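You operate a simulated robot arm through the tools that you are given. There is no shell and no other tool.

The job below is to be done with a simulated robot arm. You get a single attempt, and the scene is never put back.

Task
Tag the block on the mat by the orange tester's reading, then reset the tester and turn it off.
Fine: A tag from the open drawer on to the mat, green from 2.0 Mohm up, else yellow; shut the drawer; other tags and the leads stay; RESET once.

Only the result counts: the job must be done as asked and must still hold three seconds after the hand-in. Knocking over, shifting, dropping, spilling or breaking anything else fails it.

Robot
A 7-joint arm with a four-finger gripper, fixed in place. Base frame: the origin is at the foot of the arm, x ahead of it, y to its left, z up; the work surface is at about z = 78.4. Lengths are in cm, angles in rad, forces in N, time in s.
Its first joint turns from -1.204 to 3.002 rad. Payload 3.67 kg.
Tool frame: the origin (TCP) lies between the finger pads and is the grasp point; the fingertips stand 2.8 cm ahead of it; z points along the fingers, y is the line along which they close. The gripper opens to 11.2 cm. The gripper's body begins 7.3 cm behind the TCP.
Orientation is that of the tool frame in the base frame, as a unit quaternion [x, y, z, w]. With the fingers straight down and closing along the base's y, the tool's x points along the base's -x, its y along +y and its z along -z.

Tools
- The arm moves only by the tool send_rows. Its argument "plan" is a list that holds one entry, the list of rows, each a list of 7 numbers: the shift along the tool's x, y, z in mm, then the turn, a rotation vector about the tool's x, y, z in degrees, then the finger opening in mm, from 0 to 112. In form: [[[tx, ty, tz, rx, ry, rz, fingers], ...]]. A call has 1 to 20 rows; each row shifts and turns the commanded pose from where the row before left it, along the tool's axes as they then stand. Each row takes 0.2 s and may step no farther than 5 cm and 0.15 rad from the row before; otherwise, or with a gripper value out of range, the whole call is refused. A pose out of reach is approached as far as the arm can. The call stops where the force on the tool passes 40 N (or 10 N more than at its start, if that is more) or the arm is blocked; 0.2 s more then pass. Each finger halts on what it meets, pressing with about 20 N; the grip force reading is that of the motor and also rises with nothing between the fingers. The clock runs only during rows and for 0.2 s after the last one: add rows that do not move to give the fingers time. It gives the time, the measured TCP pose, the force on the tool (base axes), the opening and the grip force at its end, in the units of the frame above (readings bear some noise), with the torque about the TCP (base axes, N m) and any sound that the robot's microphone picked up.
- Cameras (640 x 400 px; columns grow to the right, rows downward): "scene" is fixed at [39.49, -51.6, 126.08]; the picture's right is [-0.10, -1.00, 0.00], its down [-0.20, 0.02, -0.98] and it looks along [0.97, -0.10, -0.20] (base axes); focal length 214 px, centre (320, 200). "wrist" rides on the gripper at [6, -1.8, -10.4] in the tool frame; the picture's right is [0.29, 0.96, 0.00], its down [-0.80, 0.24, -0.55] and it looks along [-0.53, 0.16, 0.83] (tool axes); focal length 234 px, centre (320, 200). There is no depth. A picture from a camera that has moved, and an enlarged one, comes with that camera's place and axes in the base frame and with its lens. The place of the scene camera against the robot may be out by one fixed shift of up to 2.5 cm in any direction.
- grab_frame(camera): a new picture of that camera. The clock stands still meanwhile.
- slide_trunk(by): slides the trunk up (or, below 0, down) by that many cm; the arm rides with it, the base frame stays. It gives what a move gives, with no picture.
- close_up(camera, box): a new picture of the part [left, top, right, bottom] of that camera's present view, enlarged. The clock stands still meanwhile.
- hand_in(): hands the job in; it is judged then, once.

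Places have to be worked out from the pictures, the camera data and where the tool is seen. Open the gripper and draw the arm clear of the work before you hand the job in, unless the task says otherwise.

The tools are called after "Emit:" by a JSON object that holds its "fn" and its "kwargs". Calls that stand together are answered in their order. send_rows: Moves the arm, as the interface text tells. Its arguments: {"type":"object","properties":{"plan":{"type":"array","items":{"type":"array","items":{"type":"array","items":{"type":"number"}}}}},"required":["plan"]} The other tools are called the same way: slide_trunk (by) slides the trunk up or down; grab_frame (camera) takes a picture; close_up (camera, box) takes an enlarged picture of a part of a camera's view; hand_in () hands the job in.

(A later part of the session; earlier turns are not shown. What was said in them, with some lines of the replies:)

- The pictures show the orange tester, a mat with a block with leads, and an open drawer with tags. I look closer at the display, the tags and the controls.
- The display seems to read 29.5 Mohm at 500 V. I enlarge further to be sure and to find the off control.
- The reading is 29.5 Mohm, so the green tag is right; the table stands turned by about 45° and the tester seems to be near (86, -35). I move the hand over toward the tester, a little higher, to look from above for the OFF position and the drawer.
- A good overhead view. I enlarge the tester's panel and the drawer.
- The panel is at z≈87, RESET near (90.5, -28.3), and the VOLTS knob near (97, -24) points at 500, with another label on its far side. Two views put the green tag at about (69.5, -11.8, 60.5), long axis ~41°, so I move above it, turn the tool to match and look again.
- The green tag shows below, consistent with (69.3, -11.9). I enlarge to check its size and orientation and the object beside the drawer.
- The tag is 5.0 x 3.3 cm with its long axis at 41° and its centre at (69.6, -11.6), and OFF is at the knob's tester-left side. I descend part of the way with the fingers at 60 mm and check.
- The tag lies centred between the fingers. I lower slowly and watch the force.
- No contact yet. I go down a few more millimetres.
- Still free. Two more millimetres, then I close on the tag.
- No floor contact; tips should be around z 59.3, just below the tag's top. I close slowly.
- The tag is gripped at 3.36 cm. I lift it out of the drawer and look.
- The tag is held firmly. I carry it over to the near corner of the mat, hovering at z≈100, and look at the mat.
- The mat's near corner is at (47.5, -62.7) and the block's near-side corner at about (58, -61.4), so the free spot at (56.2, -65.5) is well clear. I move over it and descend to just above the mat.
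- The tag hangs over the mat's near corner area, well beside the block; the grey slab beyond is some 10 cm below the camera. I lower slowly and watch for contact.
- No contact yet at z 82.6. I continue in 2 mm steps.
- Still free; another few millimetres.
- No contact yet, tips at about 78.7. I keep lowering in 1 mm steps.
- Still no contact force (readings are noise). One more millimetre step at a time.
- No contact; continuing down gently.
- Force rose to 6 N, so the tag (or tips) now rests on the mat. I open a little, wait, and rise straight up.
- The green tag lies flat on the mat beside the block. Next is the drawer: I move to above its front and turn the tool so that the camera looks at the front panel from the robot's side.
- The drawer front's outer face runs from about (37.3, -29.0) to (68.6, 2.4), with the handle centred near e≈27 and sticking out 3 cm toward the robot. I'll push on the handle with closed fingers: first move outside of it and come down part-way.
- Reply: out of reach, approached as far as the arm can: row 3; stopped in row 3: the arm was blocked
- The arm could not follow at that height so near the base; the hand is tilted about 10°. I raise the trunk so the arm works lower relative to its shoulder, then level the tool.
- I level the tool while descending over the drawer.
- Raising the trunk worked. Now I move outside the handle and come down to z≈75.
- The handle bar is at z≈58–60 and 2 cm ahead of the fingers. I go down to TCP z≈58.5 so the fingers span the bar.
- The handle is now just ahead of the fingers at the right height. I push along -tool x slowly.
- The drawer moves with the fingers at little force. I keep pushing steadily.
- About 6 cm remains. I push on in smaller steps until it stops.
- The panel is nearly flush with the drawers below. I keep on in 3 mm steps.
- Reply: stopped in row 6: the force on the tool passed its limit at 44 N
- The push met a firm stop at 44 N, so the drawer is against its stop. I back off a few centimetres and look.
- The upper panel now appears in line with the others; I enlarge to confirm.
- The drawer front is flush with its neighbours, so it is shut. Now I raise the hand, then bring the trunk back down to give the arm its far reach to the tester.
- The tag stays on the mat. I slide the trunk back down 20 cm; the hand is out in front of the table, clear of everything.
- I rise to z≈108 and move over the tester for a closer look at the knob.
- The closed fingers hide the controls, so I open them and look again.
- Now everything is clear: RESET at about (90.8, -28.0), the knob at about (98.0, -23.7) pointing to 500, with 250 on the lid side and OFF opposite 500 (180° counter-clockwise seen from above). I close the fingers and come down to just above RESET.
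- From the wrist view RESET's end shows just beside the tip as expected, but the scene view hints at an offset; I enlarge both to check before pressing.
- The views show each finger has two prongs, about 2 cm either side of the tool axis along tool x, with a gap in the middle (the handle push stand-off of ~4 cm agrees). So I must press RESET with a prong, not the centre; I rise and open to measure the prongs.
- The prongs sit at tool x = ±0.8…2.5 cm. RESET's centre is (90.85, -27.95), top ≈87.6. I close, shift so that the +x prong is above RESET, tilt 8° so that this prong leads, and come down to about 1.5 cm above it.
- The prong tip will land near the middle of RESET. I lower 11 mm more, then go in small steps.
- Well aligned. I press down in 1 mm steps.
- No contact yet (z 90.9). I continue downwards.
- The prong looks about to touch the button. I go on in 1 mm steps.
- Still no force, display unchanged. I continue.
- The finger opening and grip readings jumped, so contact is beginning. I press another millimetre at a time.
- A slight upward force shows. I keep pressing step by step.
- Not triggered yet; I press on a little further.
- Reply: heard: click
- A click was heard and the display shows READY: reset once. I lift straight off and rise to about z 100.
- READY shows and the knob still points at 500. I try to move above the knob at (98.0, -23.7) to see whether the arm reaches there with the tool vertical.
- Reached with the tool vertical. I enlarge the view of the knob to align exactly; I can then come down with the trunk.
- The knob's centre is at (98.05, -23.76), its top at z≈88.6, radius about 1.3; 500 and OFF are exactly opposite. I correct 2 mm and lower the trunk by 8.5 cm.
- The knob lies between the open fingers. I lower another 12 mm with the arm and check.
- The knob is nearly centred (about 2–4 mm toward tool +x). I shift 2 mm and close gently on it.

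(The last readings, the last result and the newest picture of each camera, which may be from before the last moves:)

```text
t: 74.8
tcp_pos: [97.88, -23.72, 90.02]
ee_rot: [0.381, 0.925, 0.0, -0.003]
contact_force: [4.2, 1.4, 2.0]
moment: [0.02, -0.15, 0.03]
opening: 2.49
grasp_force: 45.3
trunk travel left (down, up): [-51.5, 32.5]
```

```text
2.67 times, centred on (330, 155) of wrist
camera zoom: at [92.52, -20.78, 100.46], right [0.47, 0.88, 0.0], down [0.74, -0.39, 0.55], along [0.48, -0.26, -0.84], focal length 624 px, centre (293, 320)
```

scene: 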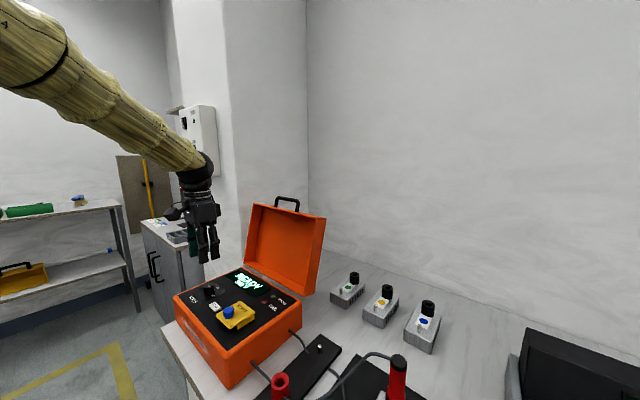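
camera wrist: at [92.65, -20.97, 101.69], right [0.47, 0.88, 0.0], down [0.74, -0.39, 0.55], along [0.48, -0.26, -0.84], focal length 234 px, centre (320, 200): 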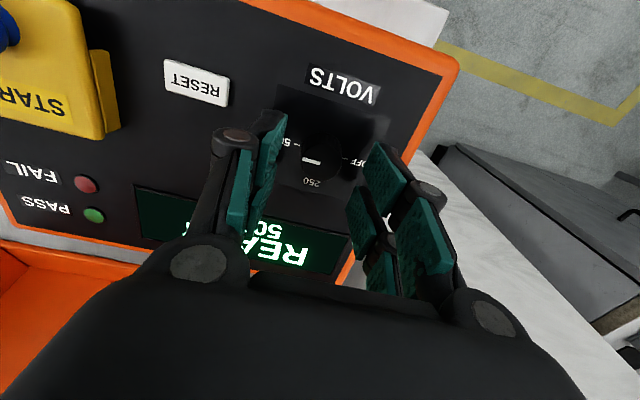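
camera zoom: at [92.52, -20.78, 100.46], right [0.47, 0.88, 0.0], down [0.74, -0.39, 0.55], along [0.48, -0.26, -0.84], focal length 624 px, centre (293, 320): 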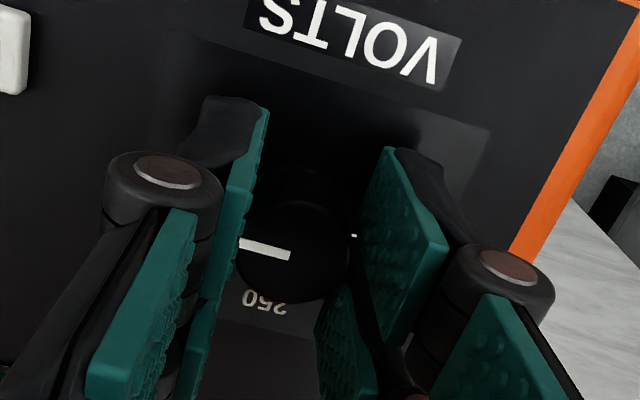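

Gripped at 2.5 cm. I turn counter-clockwise (seen from above) about 22° and check that the knob follows.

Emit:
{"fn": "send_rows", "kwargs": {"plan": [[[0, 0, 0, 0, 0, -7.5, 14], [0, 0, 0, 0, 0, -7.5, 14], [0, 0, 0, 0, 0, -7.5, 14], [0, 0, 0, 0, 0, 0, 14]]]}}

Emit:
{"fn": "close_up", "kwargs": {"camera": "wrist", "box": [220, 80, 440, 230]}}

```text
t: 75.8
tcp_pos: [97.94, -23.58, 90.15]
ee_rot: [0.195, 0.981, 0.0, -0.003]
contact_force: [5.1, 7.1, 6.6]
moment: [0.4, 0.17, 0.0]
opening: 2.48
grasp_force: 44.5
trunk travel left (down, up): [-51.5, 32.5]
```

```text
2.67 times, centred on (330, 155) of wrist
camera zoom: at [91.79, -23.15, 100.46], right [0.1, 1.0, 0.0], down [0.83, -0.08, 0.55], along [0.55, -0.05, -0.84], focal length 624 px, centre (293, 320)
```

zoom: 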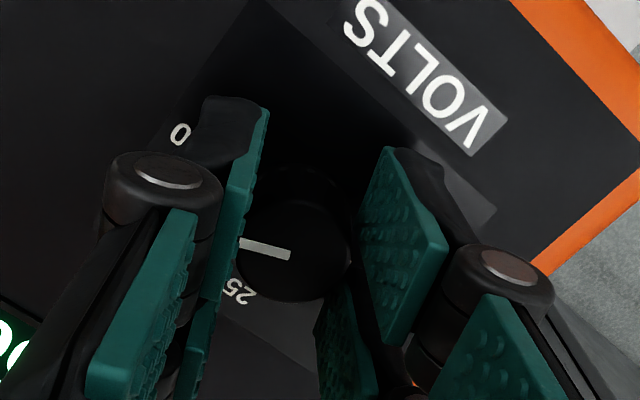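

The knob follows the grip. I ease the side force a little and continue turning.

Emit:
{"fn": "send_rows", "kwargs": {"plan": [[[0, 1, -0.5, 0, 0, -7.5, 14], [0, 0, 0, 0, 0, -7.5, 14], [0, 0, 0, 0, 0, -7.5, 14], [0, 0, 0, 0, 0, -7.5, 14], [0, 0, 0, 0, 0, 0, 14]]]}}

Emit:
{"fn": "close_up", "kwargs": {"camera": "wrist", "box": [220, 80, 440, 230]}}

```text
t: 77.0
tcp_pos: [97.97, -23.74, 90.05]
ee_rot: [-0.066, 0.998, 0.001, -0.003]
contact_force: [5.2, -2.6, 0.9]
moment: [-0.2, 0.34, -0.02]
opening: 2.47
grasp_force: 44.7
trunk travel left (down, up): [-51.5, 32.5]
```

```text
2.67 times, centred on (330, 155) of wrist
camera zoom: at [92.33, -26.37, 100.46], right [-0.41, 0.91, 0.0], down [0.76, 0.34, 0.55], along [0.5, 0.23, -0.84], focal length 624 px, centre (293, 320)
```

zoom: 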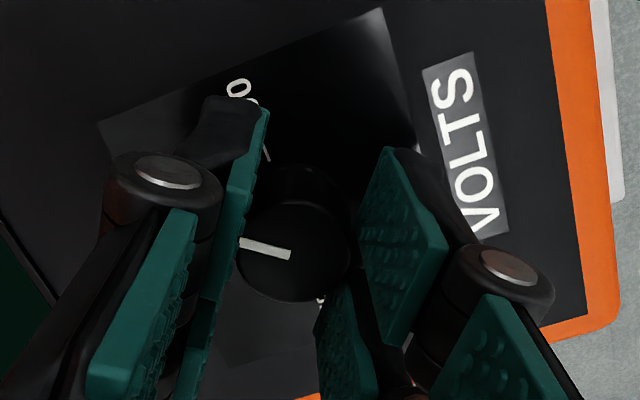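

Turned about 52°; the knob follows well. I continue another 52°.

Emit:
{"fn": "send_rows", "kwargs": {"plan": [[[0, 0, 0, 0, 0, -7.5, 14], [0, 0, 0, 0, 0, -7.5, 14], [0, 0, 0, 0, 0, -7.5, 14], [0, 0, 0, 0, 0, -7.5, 14], [0, 0, 0, 0, 0, -7.5, 14], [0, 0, 0, 0, 0, -7.5, 14], [0, 0, 0, 0, 0, -7.5, 14], [0, 0, 0, 0, 0, 0, 14]]]}}

Emit:
{"fn": "close_up", "kwargs": {"camera": "wrist", "box": [220, 80, 440, 230]}}

Emit:
{"fn": "close_up", "kwargs": {"camera": "scene", "box": [165, 250, 309, 350]}}

```text
t: 78.8
tcp_pos: [97.95, -23.75, 89.98]
ee_rot: [-0.501, 0.865, 0.003, -0.002]
contact_force: [-0.7, -5.7, 2.6]
moment: [-0.77, 0.42, -0.04]
opening: 2.48
grasp_force: 45.2
trunk travel left (down, up): [-51.5, 32.5]
```

```text
2.67 times, centred on (330, 155) of wrist
camera zoom: at [96.64, -29.91, 100.43], right [-0.97, 0.23, 0.01], down [0.19, 0.81, 0.55], along [0.12, 0.54, -0.83], focal length 624 px, centre (293, 320)
```

zoom: 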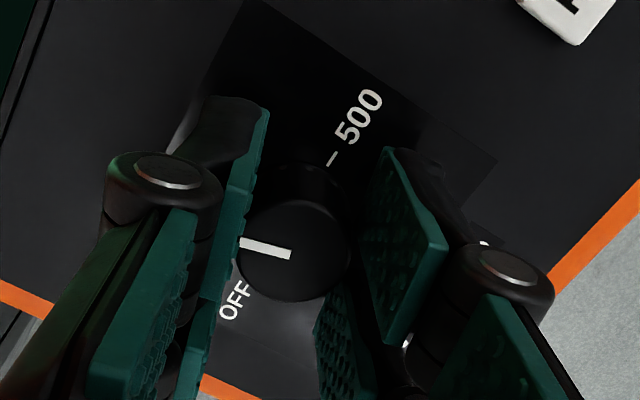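

```text
4.00 times, centred on (237, 300) of scene
camera zoom: at [39.49, -51.6, 126.08], right [-0.1, -1.0, 0.0], down [-0.2, 0.02, -0.98], along [0.97, -0.1, -0.2], focal length 858 px, centre (652, -200)
```

zoom: 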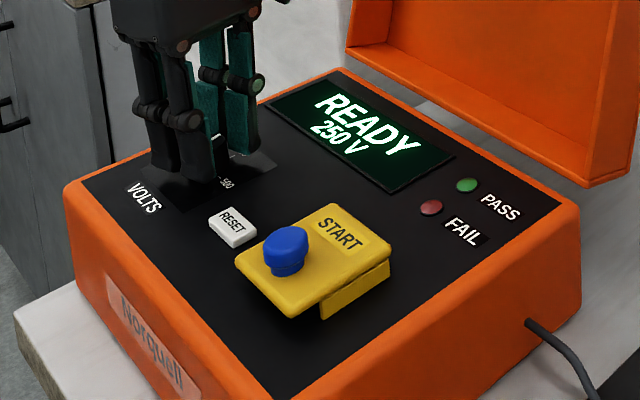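

The display now reads 250 V, so the direction is right. I continue turning and watch the arm.

Emit:
{"fn": "send_rows", "kwargs": {"plan": [[[0, 0, 0, 0, 0, -7.5, 14], [0, 0, 0, 0, 0, -7.5, 14], [0, 0, 0, 0, 0, -7.5, 14], [0, 0, 0, 0, 0, -7.5, 14], [0, 0, 0, 0, 0, 0, 14]]]}}

Emit:
{"fn": "close_up", "kwargs": {"camera": "scene", "box": [165, 210, 309, 310]}}

Emit:
{"fn": "close_up", "kwargs": {"camera": "wrist", "box": [220, 80, 440, 230]}}

```text
t: 80.0
tcp_pos: [97.94, -23.83, 90.03]
ee_rot: [0.708, -0.706, -0.004, 0.001]
contact_force: [5.0, -7.5, 3.3]
moment: [-0.49, -0.3, 0.05]
opening: 2.49
grasp_force: 44.8
trunk travel left (down, up): [-51.5, 32.5]
```

```text
4.00 times, centred on (237, 260) of scene
camera zoom: at [39.49, -51.6, 126.08], right [-0.1, -1.0, 0.0], down [-0.2, 0.02, -0.98], along [0.97, -0.1, -0.2], focal length 858 px, centre (652, -40)
```

zoom: 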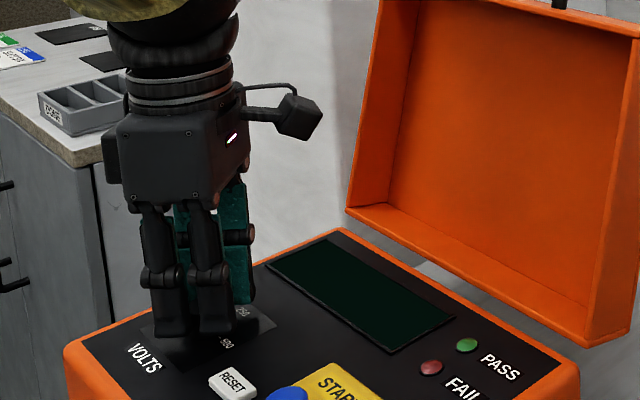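

```text
2.67 times, centred on (330, 155) of wrist
camera zoom: at [99.88, -29.81, 100.4], right [-0.96, -0.29, 0.0], down [-0.24, 0.8, 0.56], along [-0.17, 0.53, -0.83], focal length 624 px, centre (293, 320)
```

zoom: 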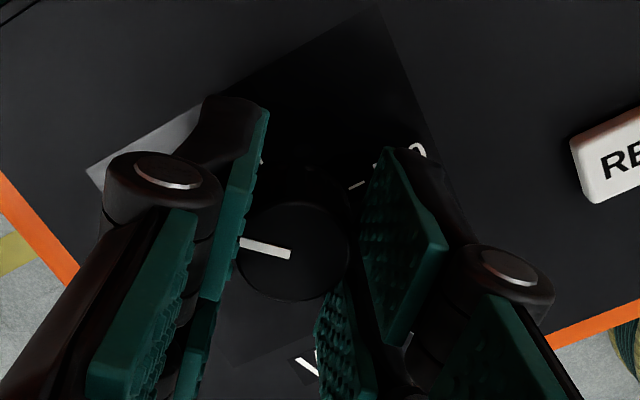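

The display has gone dark. I turn the rest of the way to the OFF mark, since the lid is still several centimetres from the camera.

Emit:
{"fn": "send_rows", "kwargs": {"plan": [[[0, 0, 0, 0, 0, -7.5, 14], [0, 0, 0, 0, 0, -7.5, 14], [0, 0, 0, 0, 0, -7.5, 14], [0, 0, 0, 0, 0, -7.5, 14], [0, 0, 0, 0, 0, 0, 14]]]}}

Emit:
{"fn": "close_up", "kwargs": {"camera": "scene", "box": [165, 210, 309, 310]}}

Emit:
{"fn": "close_up", "kwargs": {"camera": "wrist", "box": [220, 80, 440, 230]}}

```text
t: 81.2
tcp_pos: [97.97, -23.7, 90.09]
ee_rot: [0.867, -0.499, -0.004, 0.001]
contact_force: [4.0, -6.3, 0.0]
moment: [-0.57, -0.03, -0.01]
opening: 2.47
grasp_force: 44.7
trunk travel left (down, up): [-51.5, 32.5]
```

```text
4.00 times, centred on (237, 260) of scene
camera zoom: at [39.49, -51.6, 126.08], right [-0.1, -1.0, 0.0], down [-0.2, 0.02, -0.98], along [0.97, -0.1, -0.2], focal length 858 px, centre (652, -40)
```

zoom: 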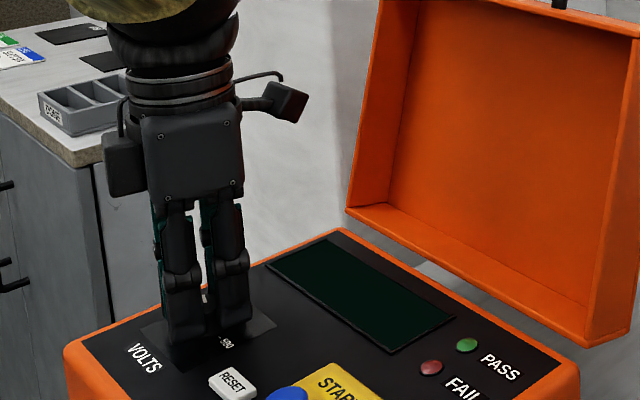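

```text
2.67 times, centred on (330, 155) of wrist
camera zoom: at [102.67, -28.08, 100.39], right [-0.68, -0.73, 0.0], down [-0.6, 0.57, 0.56], along [-0.41, 0.38, -0.83], focal length 624 px, centre (293, 320)
```

zoom: 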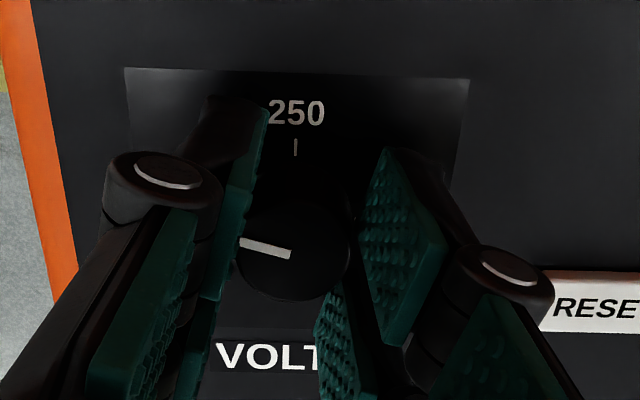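

165° done; the last 15°.

Emit:
{"fn": "send_rows", "kwargs": {"plan": [[[0, 0, 0, 0, 0, -5, 14], [0, 0, 0, 0, 0, -5, 14], [0, 0, 0, 0, 0, -5, 14], [0, 0, 0, 0, 0, 0, 14]]]}}

Emit:
{"fn": "close_up", "kwargs": {"camera": "wrist", "box": [220, 80, 440, 230]}}

```text
t: 82.2
tcp_pos: [97.86, -23.7, 90.09]
ee_rot: [0.924, -0.382, -0.004, 0.001]
contact_force: [-2.7, -6.1, -1.2]
moment: [-0.51, 0.08, 0.02]
opening: 2.48
grasp_force: 44.9
trunk travel left (down, up): [-51.5, 32.5]
```

```text
2.67 times, centred on (330, 155) of wrist
camera zoom: at [103.62, -26.75, 100.39], right [-0.47, -0.88, 0.0], down [-0.73, 0.39, 0.56], along [-0.49, 0.26, -0.83], focal length 624 px, centre (293, 320)
```

zoom: 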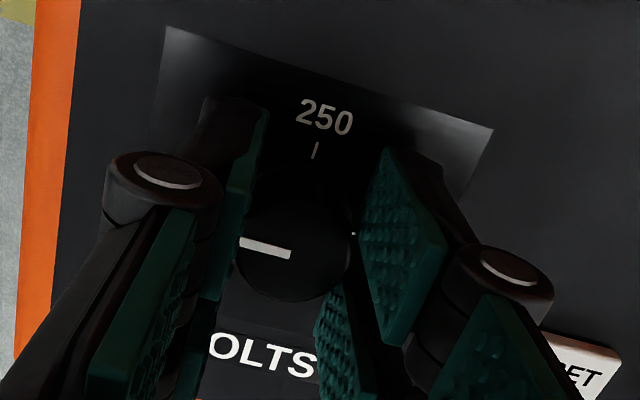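

The pointer now lies toward OFF. I open the fingers gently and rise with the trunk.

Emit:
{"fn": "send_rows", "kwargs": {"plan": [[[0, 0, 0, 0, 0, 0, 30], [0, 0, 0, 0, 0, 0, 40], [0, 0, 0, 0, 0, 0, 50], [0, 0, 0, 0, 0, 0, 50]]]}}

Emit:
{"fn": "slide_trunk", "kwargs": {"by": 12}}

Emit:
{"fn": "grab_frame", "kwargs": {"camera": "wrist"}}

Emit:
{"fn": "grab_frame", "kwargs": {"camera": "scene"}}

Emit:
{"fn": "close_up", "kwargs": {"camera": "wrist", "box": [240, 60, 400, 180]}}

```text
t: 83.2
tcp_pos: [98.04, -23.58, 90.0]
ee_rot: [0.924, -0.382, -0.003, 0.0]
contact_force: [0.5, 0.6, -0.5]
moment: [0.0, 0.01, -0.03]
opening: 4.98
grasp_force: 0.0
trunk travel left (down, up): [-51.5, 32.5]
```

```text
t: 84.7
tcp_pos: [97.94, -23.75, 102.05]
ee_rot: [0.924, -0.382, -0.004, 0.001]
contact_force: [0.4, 0.4, -0.2]
moment: [-0.03, 0.02, 0.02]
opening: 5.01
grasp_force: 0.1
trunk travel left (down, up): [-63.5, 20.5]
```

```text
taken
camera wrist: at [103.65, -26.71, 112.38], right [-0.47, -0.88, 0.0], down [-0.73, 0.39, 0.56], along [-0.49, 0.26, -0.83], focal length 234 px, centre (320, 200)
```

wrist: 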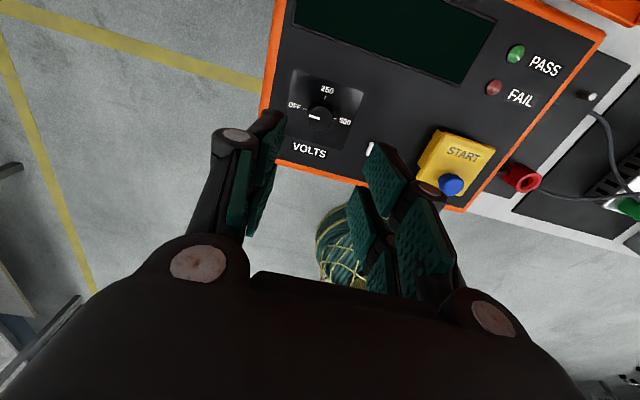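

```text
taken
```

scene: 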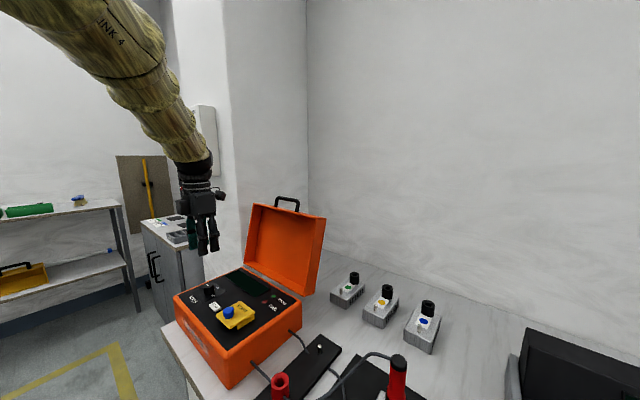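

```text
3.33 times, centred on (320, 120) of wrist
camera zoom: at [103.65, -26.71, 112.38], right [-0.47, -0.88, 0.0], down [-0.73, 0.39, 0.56], along [-0.49, 0.26, -0.83], focal length 781 px, centre (320, 467)
```

zoom: 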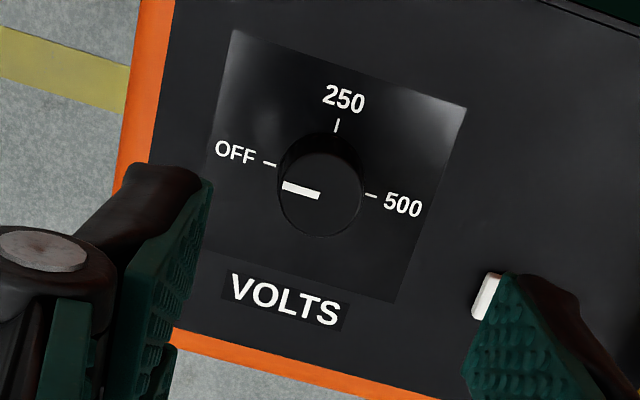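

The knob is at OFF and the display is dark. I withdraw upward and away from the table, turning the wrist back, then check the whole scene.

Emit:
{"fn": "send_rows", "kwargs": {"plan": [[[0, 0, -40, 0, 0, 0, 50], [0, 0, -40, 0, 0, 0, 50], [0, 0, -40, 0, 0, 0, 50], [-40, 0, 0, 0, 0, 0, 50], [-40, 0, 0, 0, 0, 0, 50], [-40, 0, 0, 0, 0, 8, 50], [0, 0, 0, 0, 0, 8, 60], [0, 0, 0, 0, 0, 8, 80], [0, 0, 0, 0, 0, 8, 100], [0, 0, 0, 0, 0, 8, 112], [0, 0, 0, 0, 0, 8, 112], [0, 0, 0, 0, 0, 8, 112], [0, 0, 0, 0, 0, 8, 112], [0, 0, 0, 0, 0, 8, 112], [0, 0, 0, 0, 0, 8, 112], [0, 0, 0, 0, 0, 8, 112], [0, 0, 0, 0, 0, 8, 112], [0, 0, 0, 0, 0, 8, 112], [0, 0, 0, 0, 0, 8, 112], [0, 0, 0, 0, 0, 8, 112]]]}}

Emit:
{"fn": "grab_frame", "kwargs": {"camera": "wrist"}}

Emit:
{"fn": "grab_frame", "kwargs": {"camera": "scene"}}

```text
t: 88.9
tcp_pos: [89.51, -15.07, 114.27]
ee_rot: [-0.13, 0.992, 0.002, -0.003]
contact_force: [0.6, 1.1, -1.2]
moment: [-0.02, 0.03, 0.0]
opening: 11.23
grasp_force: 0.0
trunk travel left (down, up): [-63.5, 20.5]
```

```text
taken
camera wrist: at [84.41, -18.51, 124.62], right [-0.52, 0.85, 0.0], down [0.71, 0.44, 0.55], along [0.47, 0.29, -0.84], focal length 234 px, centre (320, 200)
```

wrist: 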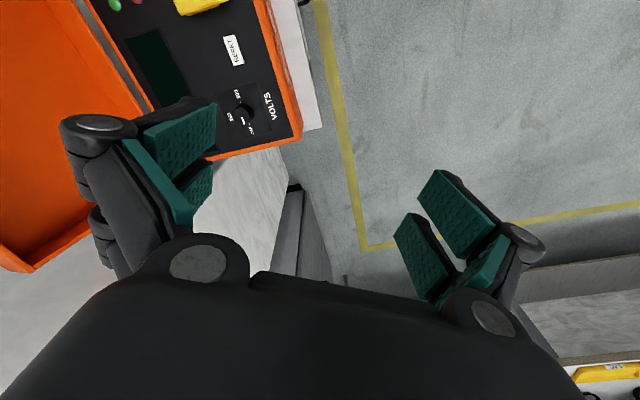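

```text
taken
```

scene: 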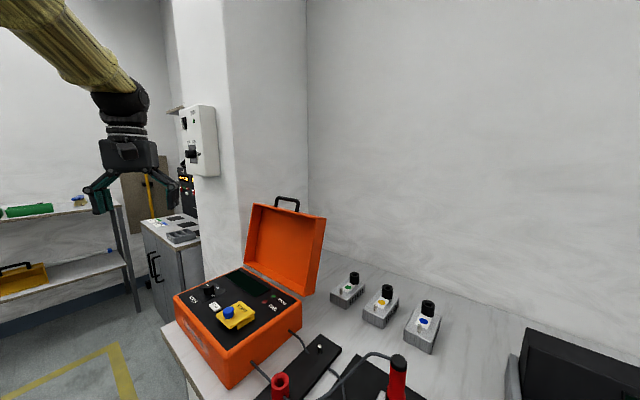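

Tester off. I move back for a last overhead check of the mat and the drawer.

Emit:
{"fn": "send_rows", "kwargs": {"plan": [[[41, -14.8, -8, 0, 0, 0, 112], [41, -14.8, -8, 0, 0, 0, 112], [41, -14.8, -8, 0, 0, 0, 112], [41, -14.8, -8, 0, 0, 0, 112], [41, -14.8, -8, 0, 0, 0, 112], [41, -14.8, -8, 0, 0, 0, 112], [0, 0, 0, 0, 0, 0, 112]]]}}

Emit:
{"fn": "grab_frame", "kwargs": {"camera": "wrist"}}

```text
t: 90.5
tcp_pos: [68.3, -29.84, 118.93]
ee_rot: [-0.131, 0.991, 0.002, -0.004]
contact_force: [0.8, -0.3, -0.5]
moment: [-0.02, 0.05, 0.02]
opening: 11.2
grasp_force: 0.1
trunk travel left (down, up): [-63.5, 20.5]
```

```text
taken
camera wrist: at [63.05, -33.27, 129.44], right [-0.53, 0.85, 0.01], down [0.71, 0.44, 0.55], along [0.46, 0.29, -0.84], focal length 234 px, centre (320, 200)
```

wrist: 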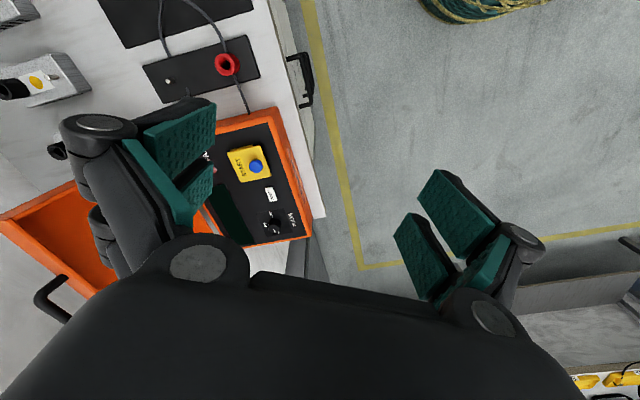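

The drawer is shut. One more shift to see the mat.

Emit:
{"fn": "send_rows", "kwargs": {"plan": [[[33.6, -22.4, 0, 0, 0, 0, 112], [33.6, -22.4, 0, 0, 0, 0, 112], [33.6, -22.4, 0, 0, 0, 0, 112], [33.6, -22.4, 0, 0, 0, 0, 112], [33.6, -22.4, 0, 0, 0, 0, 112], [0, 0, 0, 0, 0, 0, 112]]]}}

Emit:
{"fn": "grab_frame", "kwargs": {"camera": "wrist"}}

Emit:
{"fn": "close_up", "kwargs": {"camera": "wrist", "box": [120, 0, 440, 200]}}

```text
t: 91.9
tcp_pos: [54.6, -45.37, 119.04]
ee_rot: [-0.131, 0.991, 0.002, -0.003]
contact_force: [0.0, 1.0, -0.1]
moment: [-0.04, 0.0, 0.01]
opening: 11.2
grasp_force: 0.1
trunk travel left (down, up): [-63.5, 20.5]
```

```text
taken
camera wrist: at [49.42, -48.87, 129.37], right [-0.53, 0.85, 0.01], down [0.71, 0.44, 0.55], along [0.47, 0.29, -0.84], focal length 234 px, centre (320, 200)
```

wrist: 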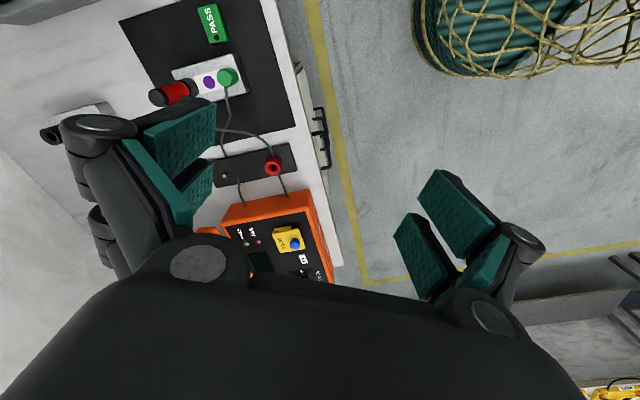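

```text
2.00 times, centred on (280, 100) of wrist
camera zoom: at [49.42, -48.87, 129.37], right [-0.53, 0.85, 0.01], down [0.71, 0.44, 0.55], along [0.47, 0.29, -0.84], focal length 468 px, centre (400, 400)
```

zoom: 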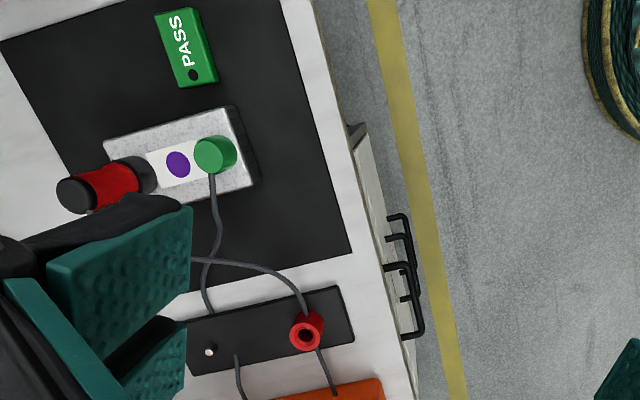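

The PASS tag lies on the mat clear of the block. The leads are in place, the drawer is shut and the tester is reset and off. The gripper is open and clear of the work, so I hand in.

Emit:
{"fn": "hand_in", "kwargs": {}}

```text
The job is handed in.
```

The job is handed in. The block on the mat is tagged green, the drawer is shut, and the tester has been reset and turned off.

- **Reading and tag:** The tester showed 29.5 Mohm at 500 V, above the 2.0 Mohm limit. I put the green PASS tag flat on the mat beside the block. I did not touch the other tags or the leads.
- **Drawer:** I pushed it in by its handle until it met its stop. In the close-up its front was flush with the drawers below.
- **Reset:** I pressed RESET once. There was one click, and the display changed to READY.
- **Off:** I turned the VOLTS knob from 500 past 250 to OFF. The pointer is at the OFF mark and the display is dark.

In the last overhead check everything was still in place. The gripper was open and clear of the work when I handed in.
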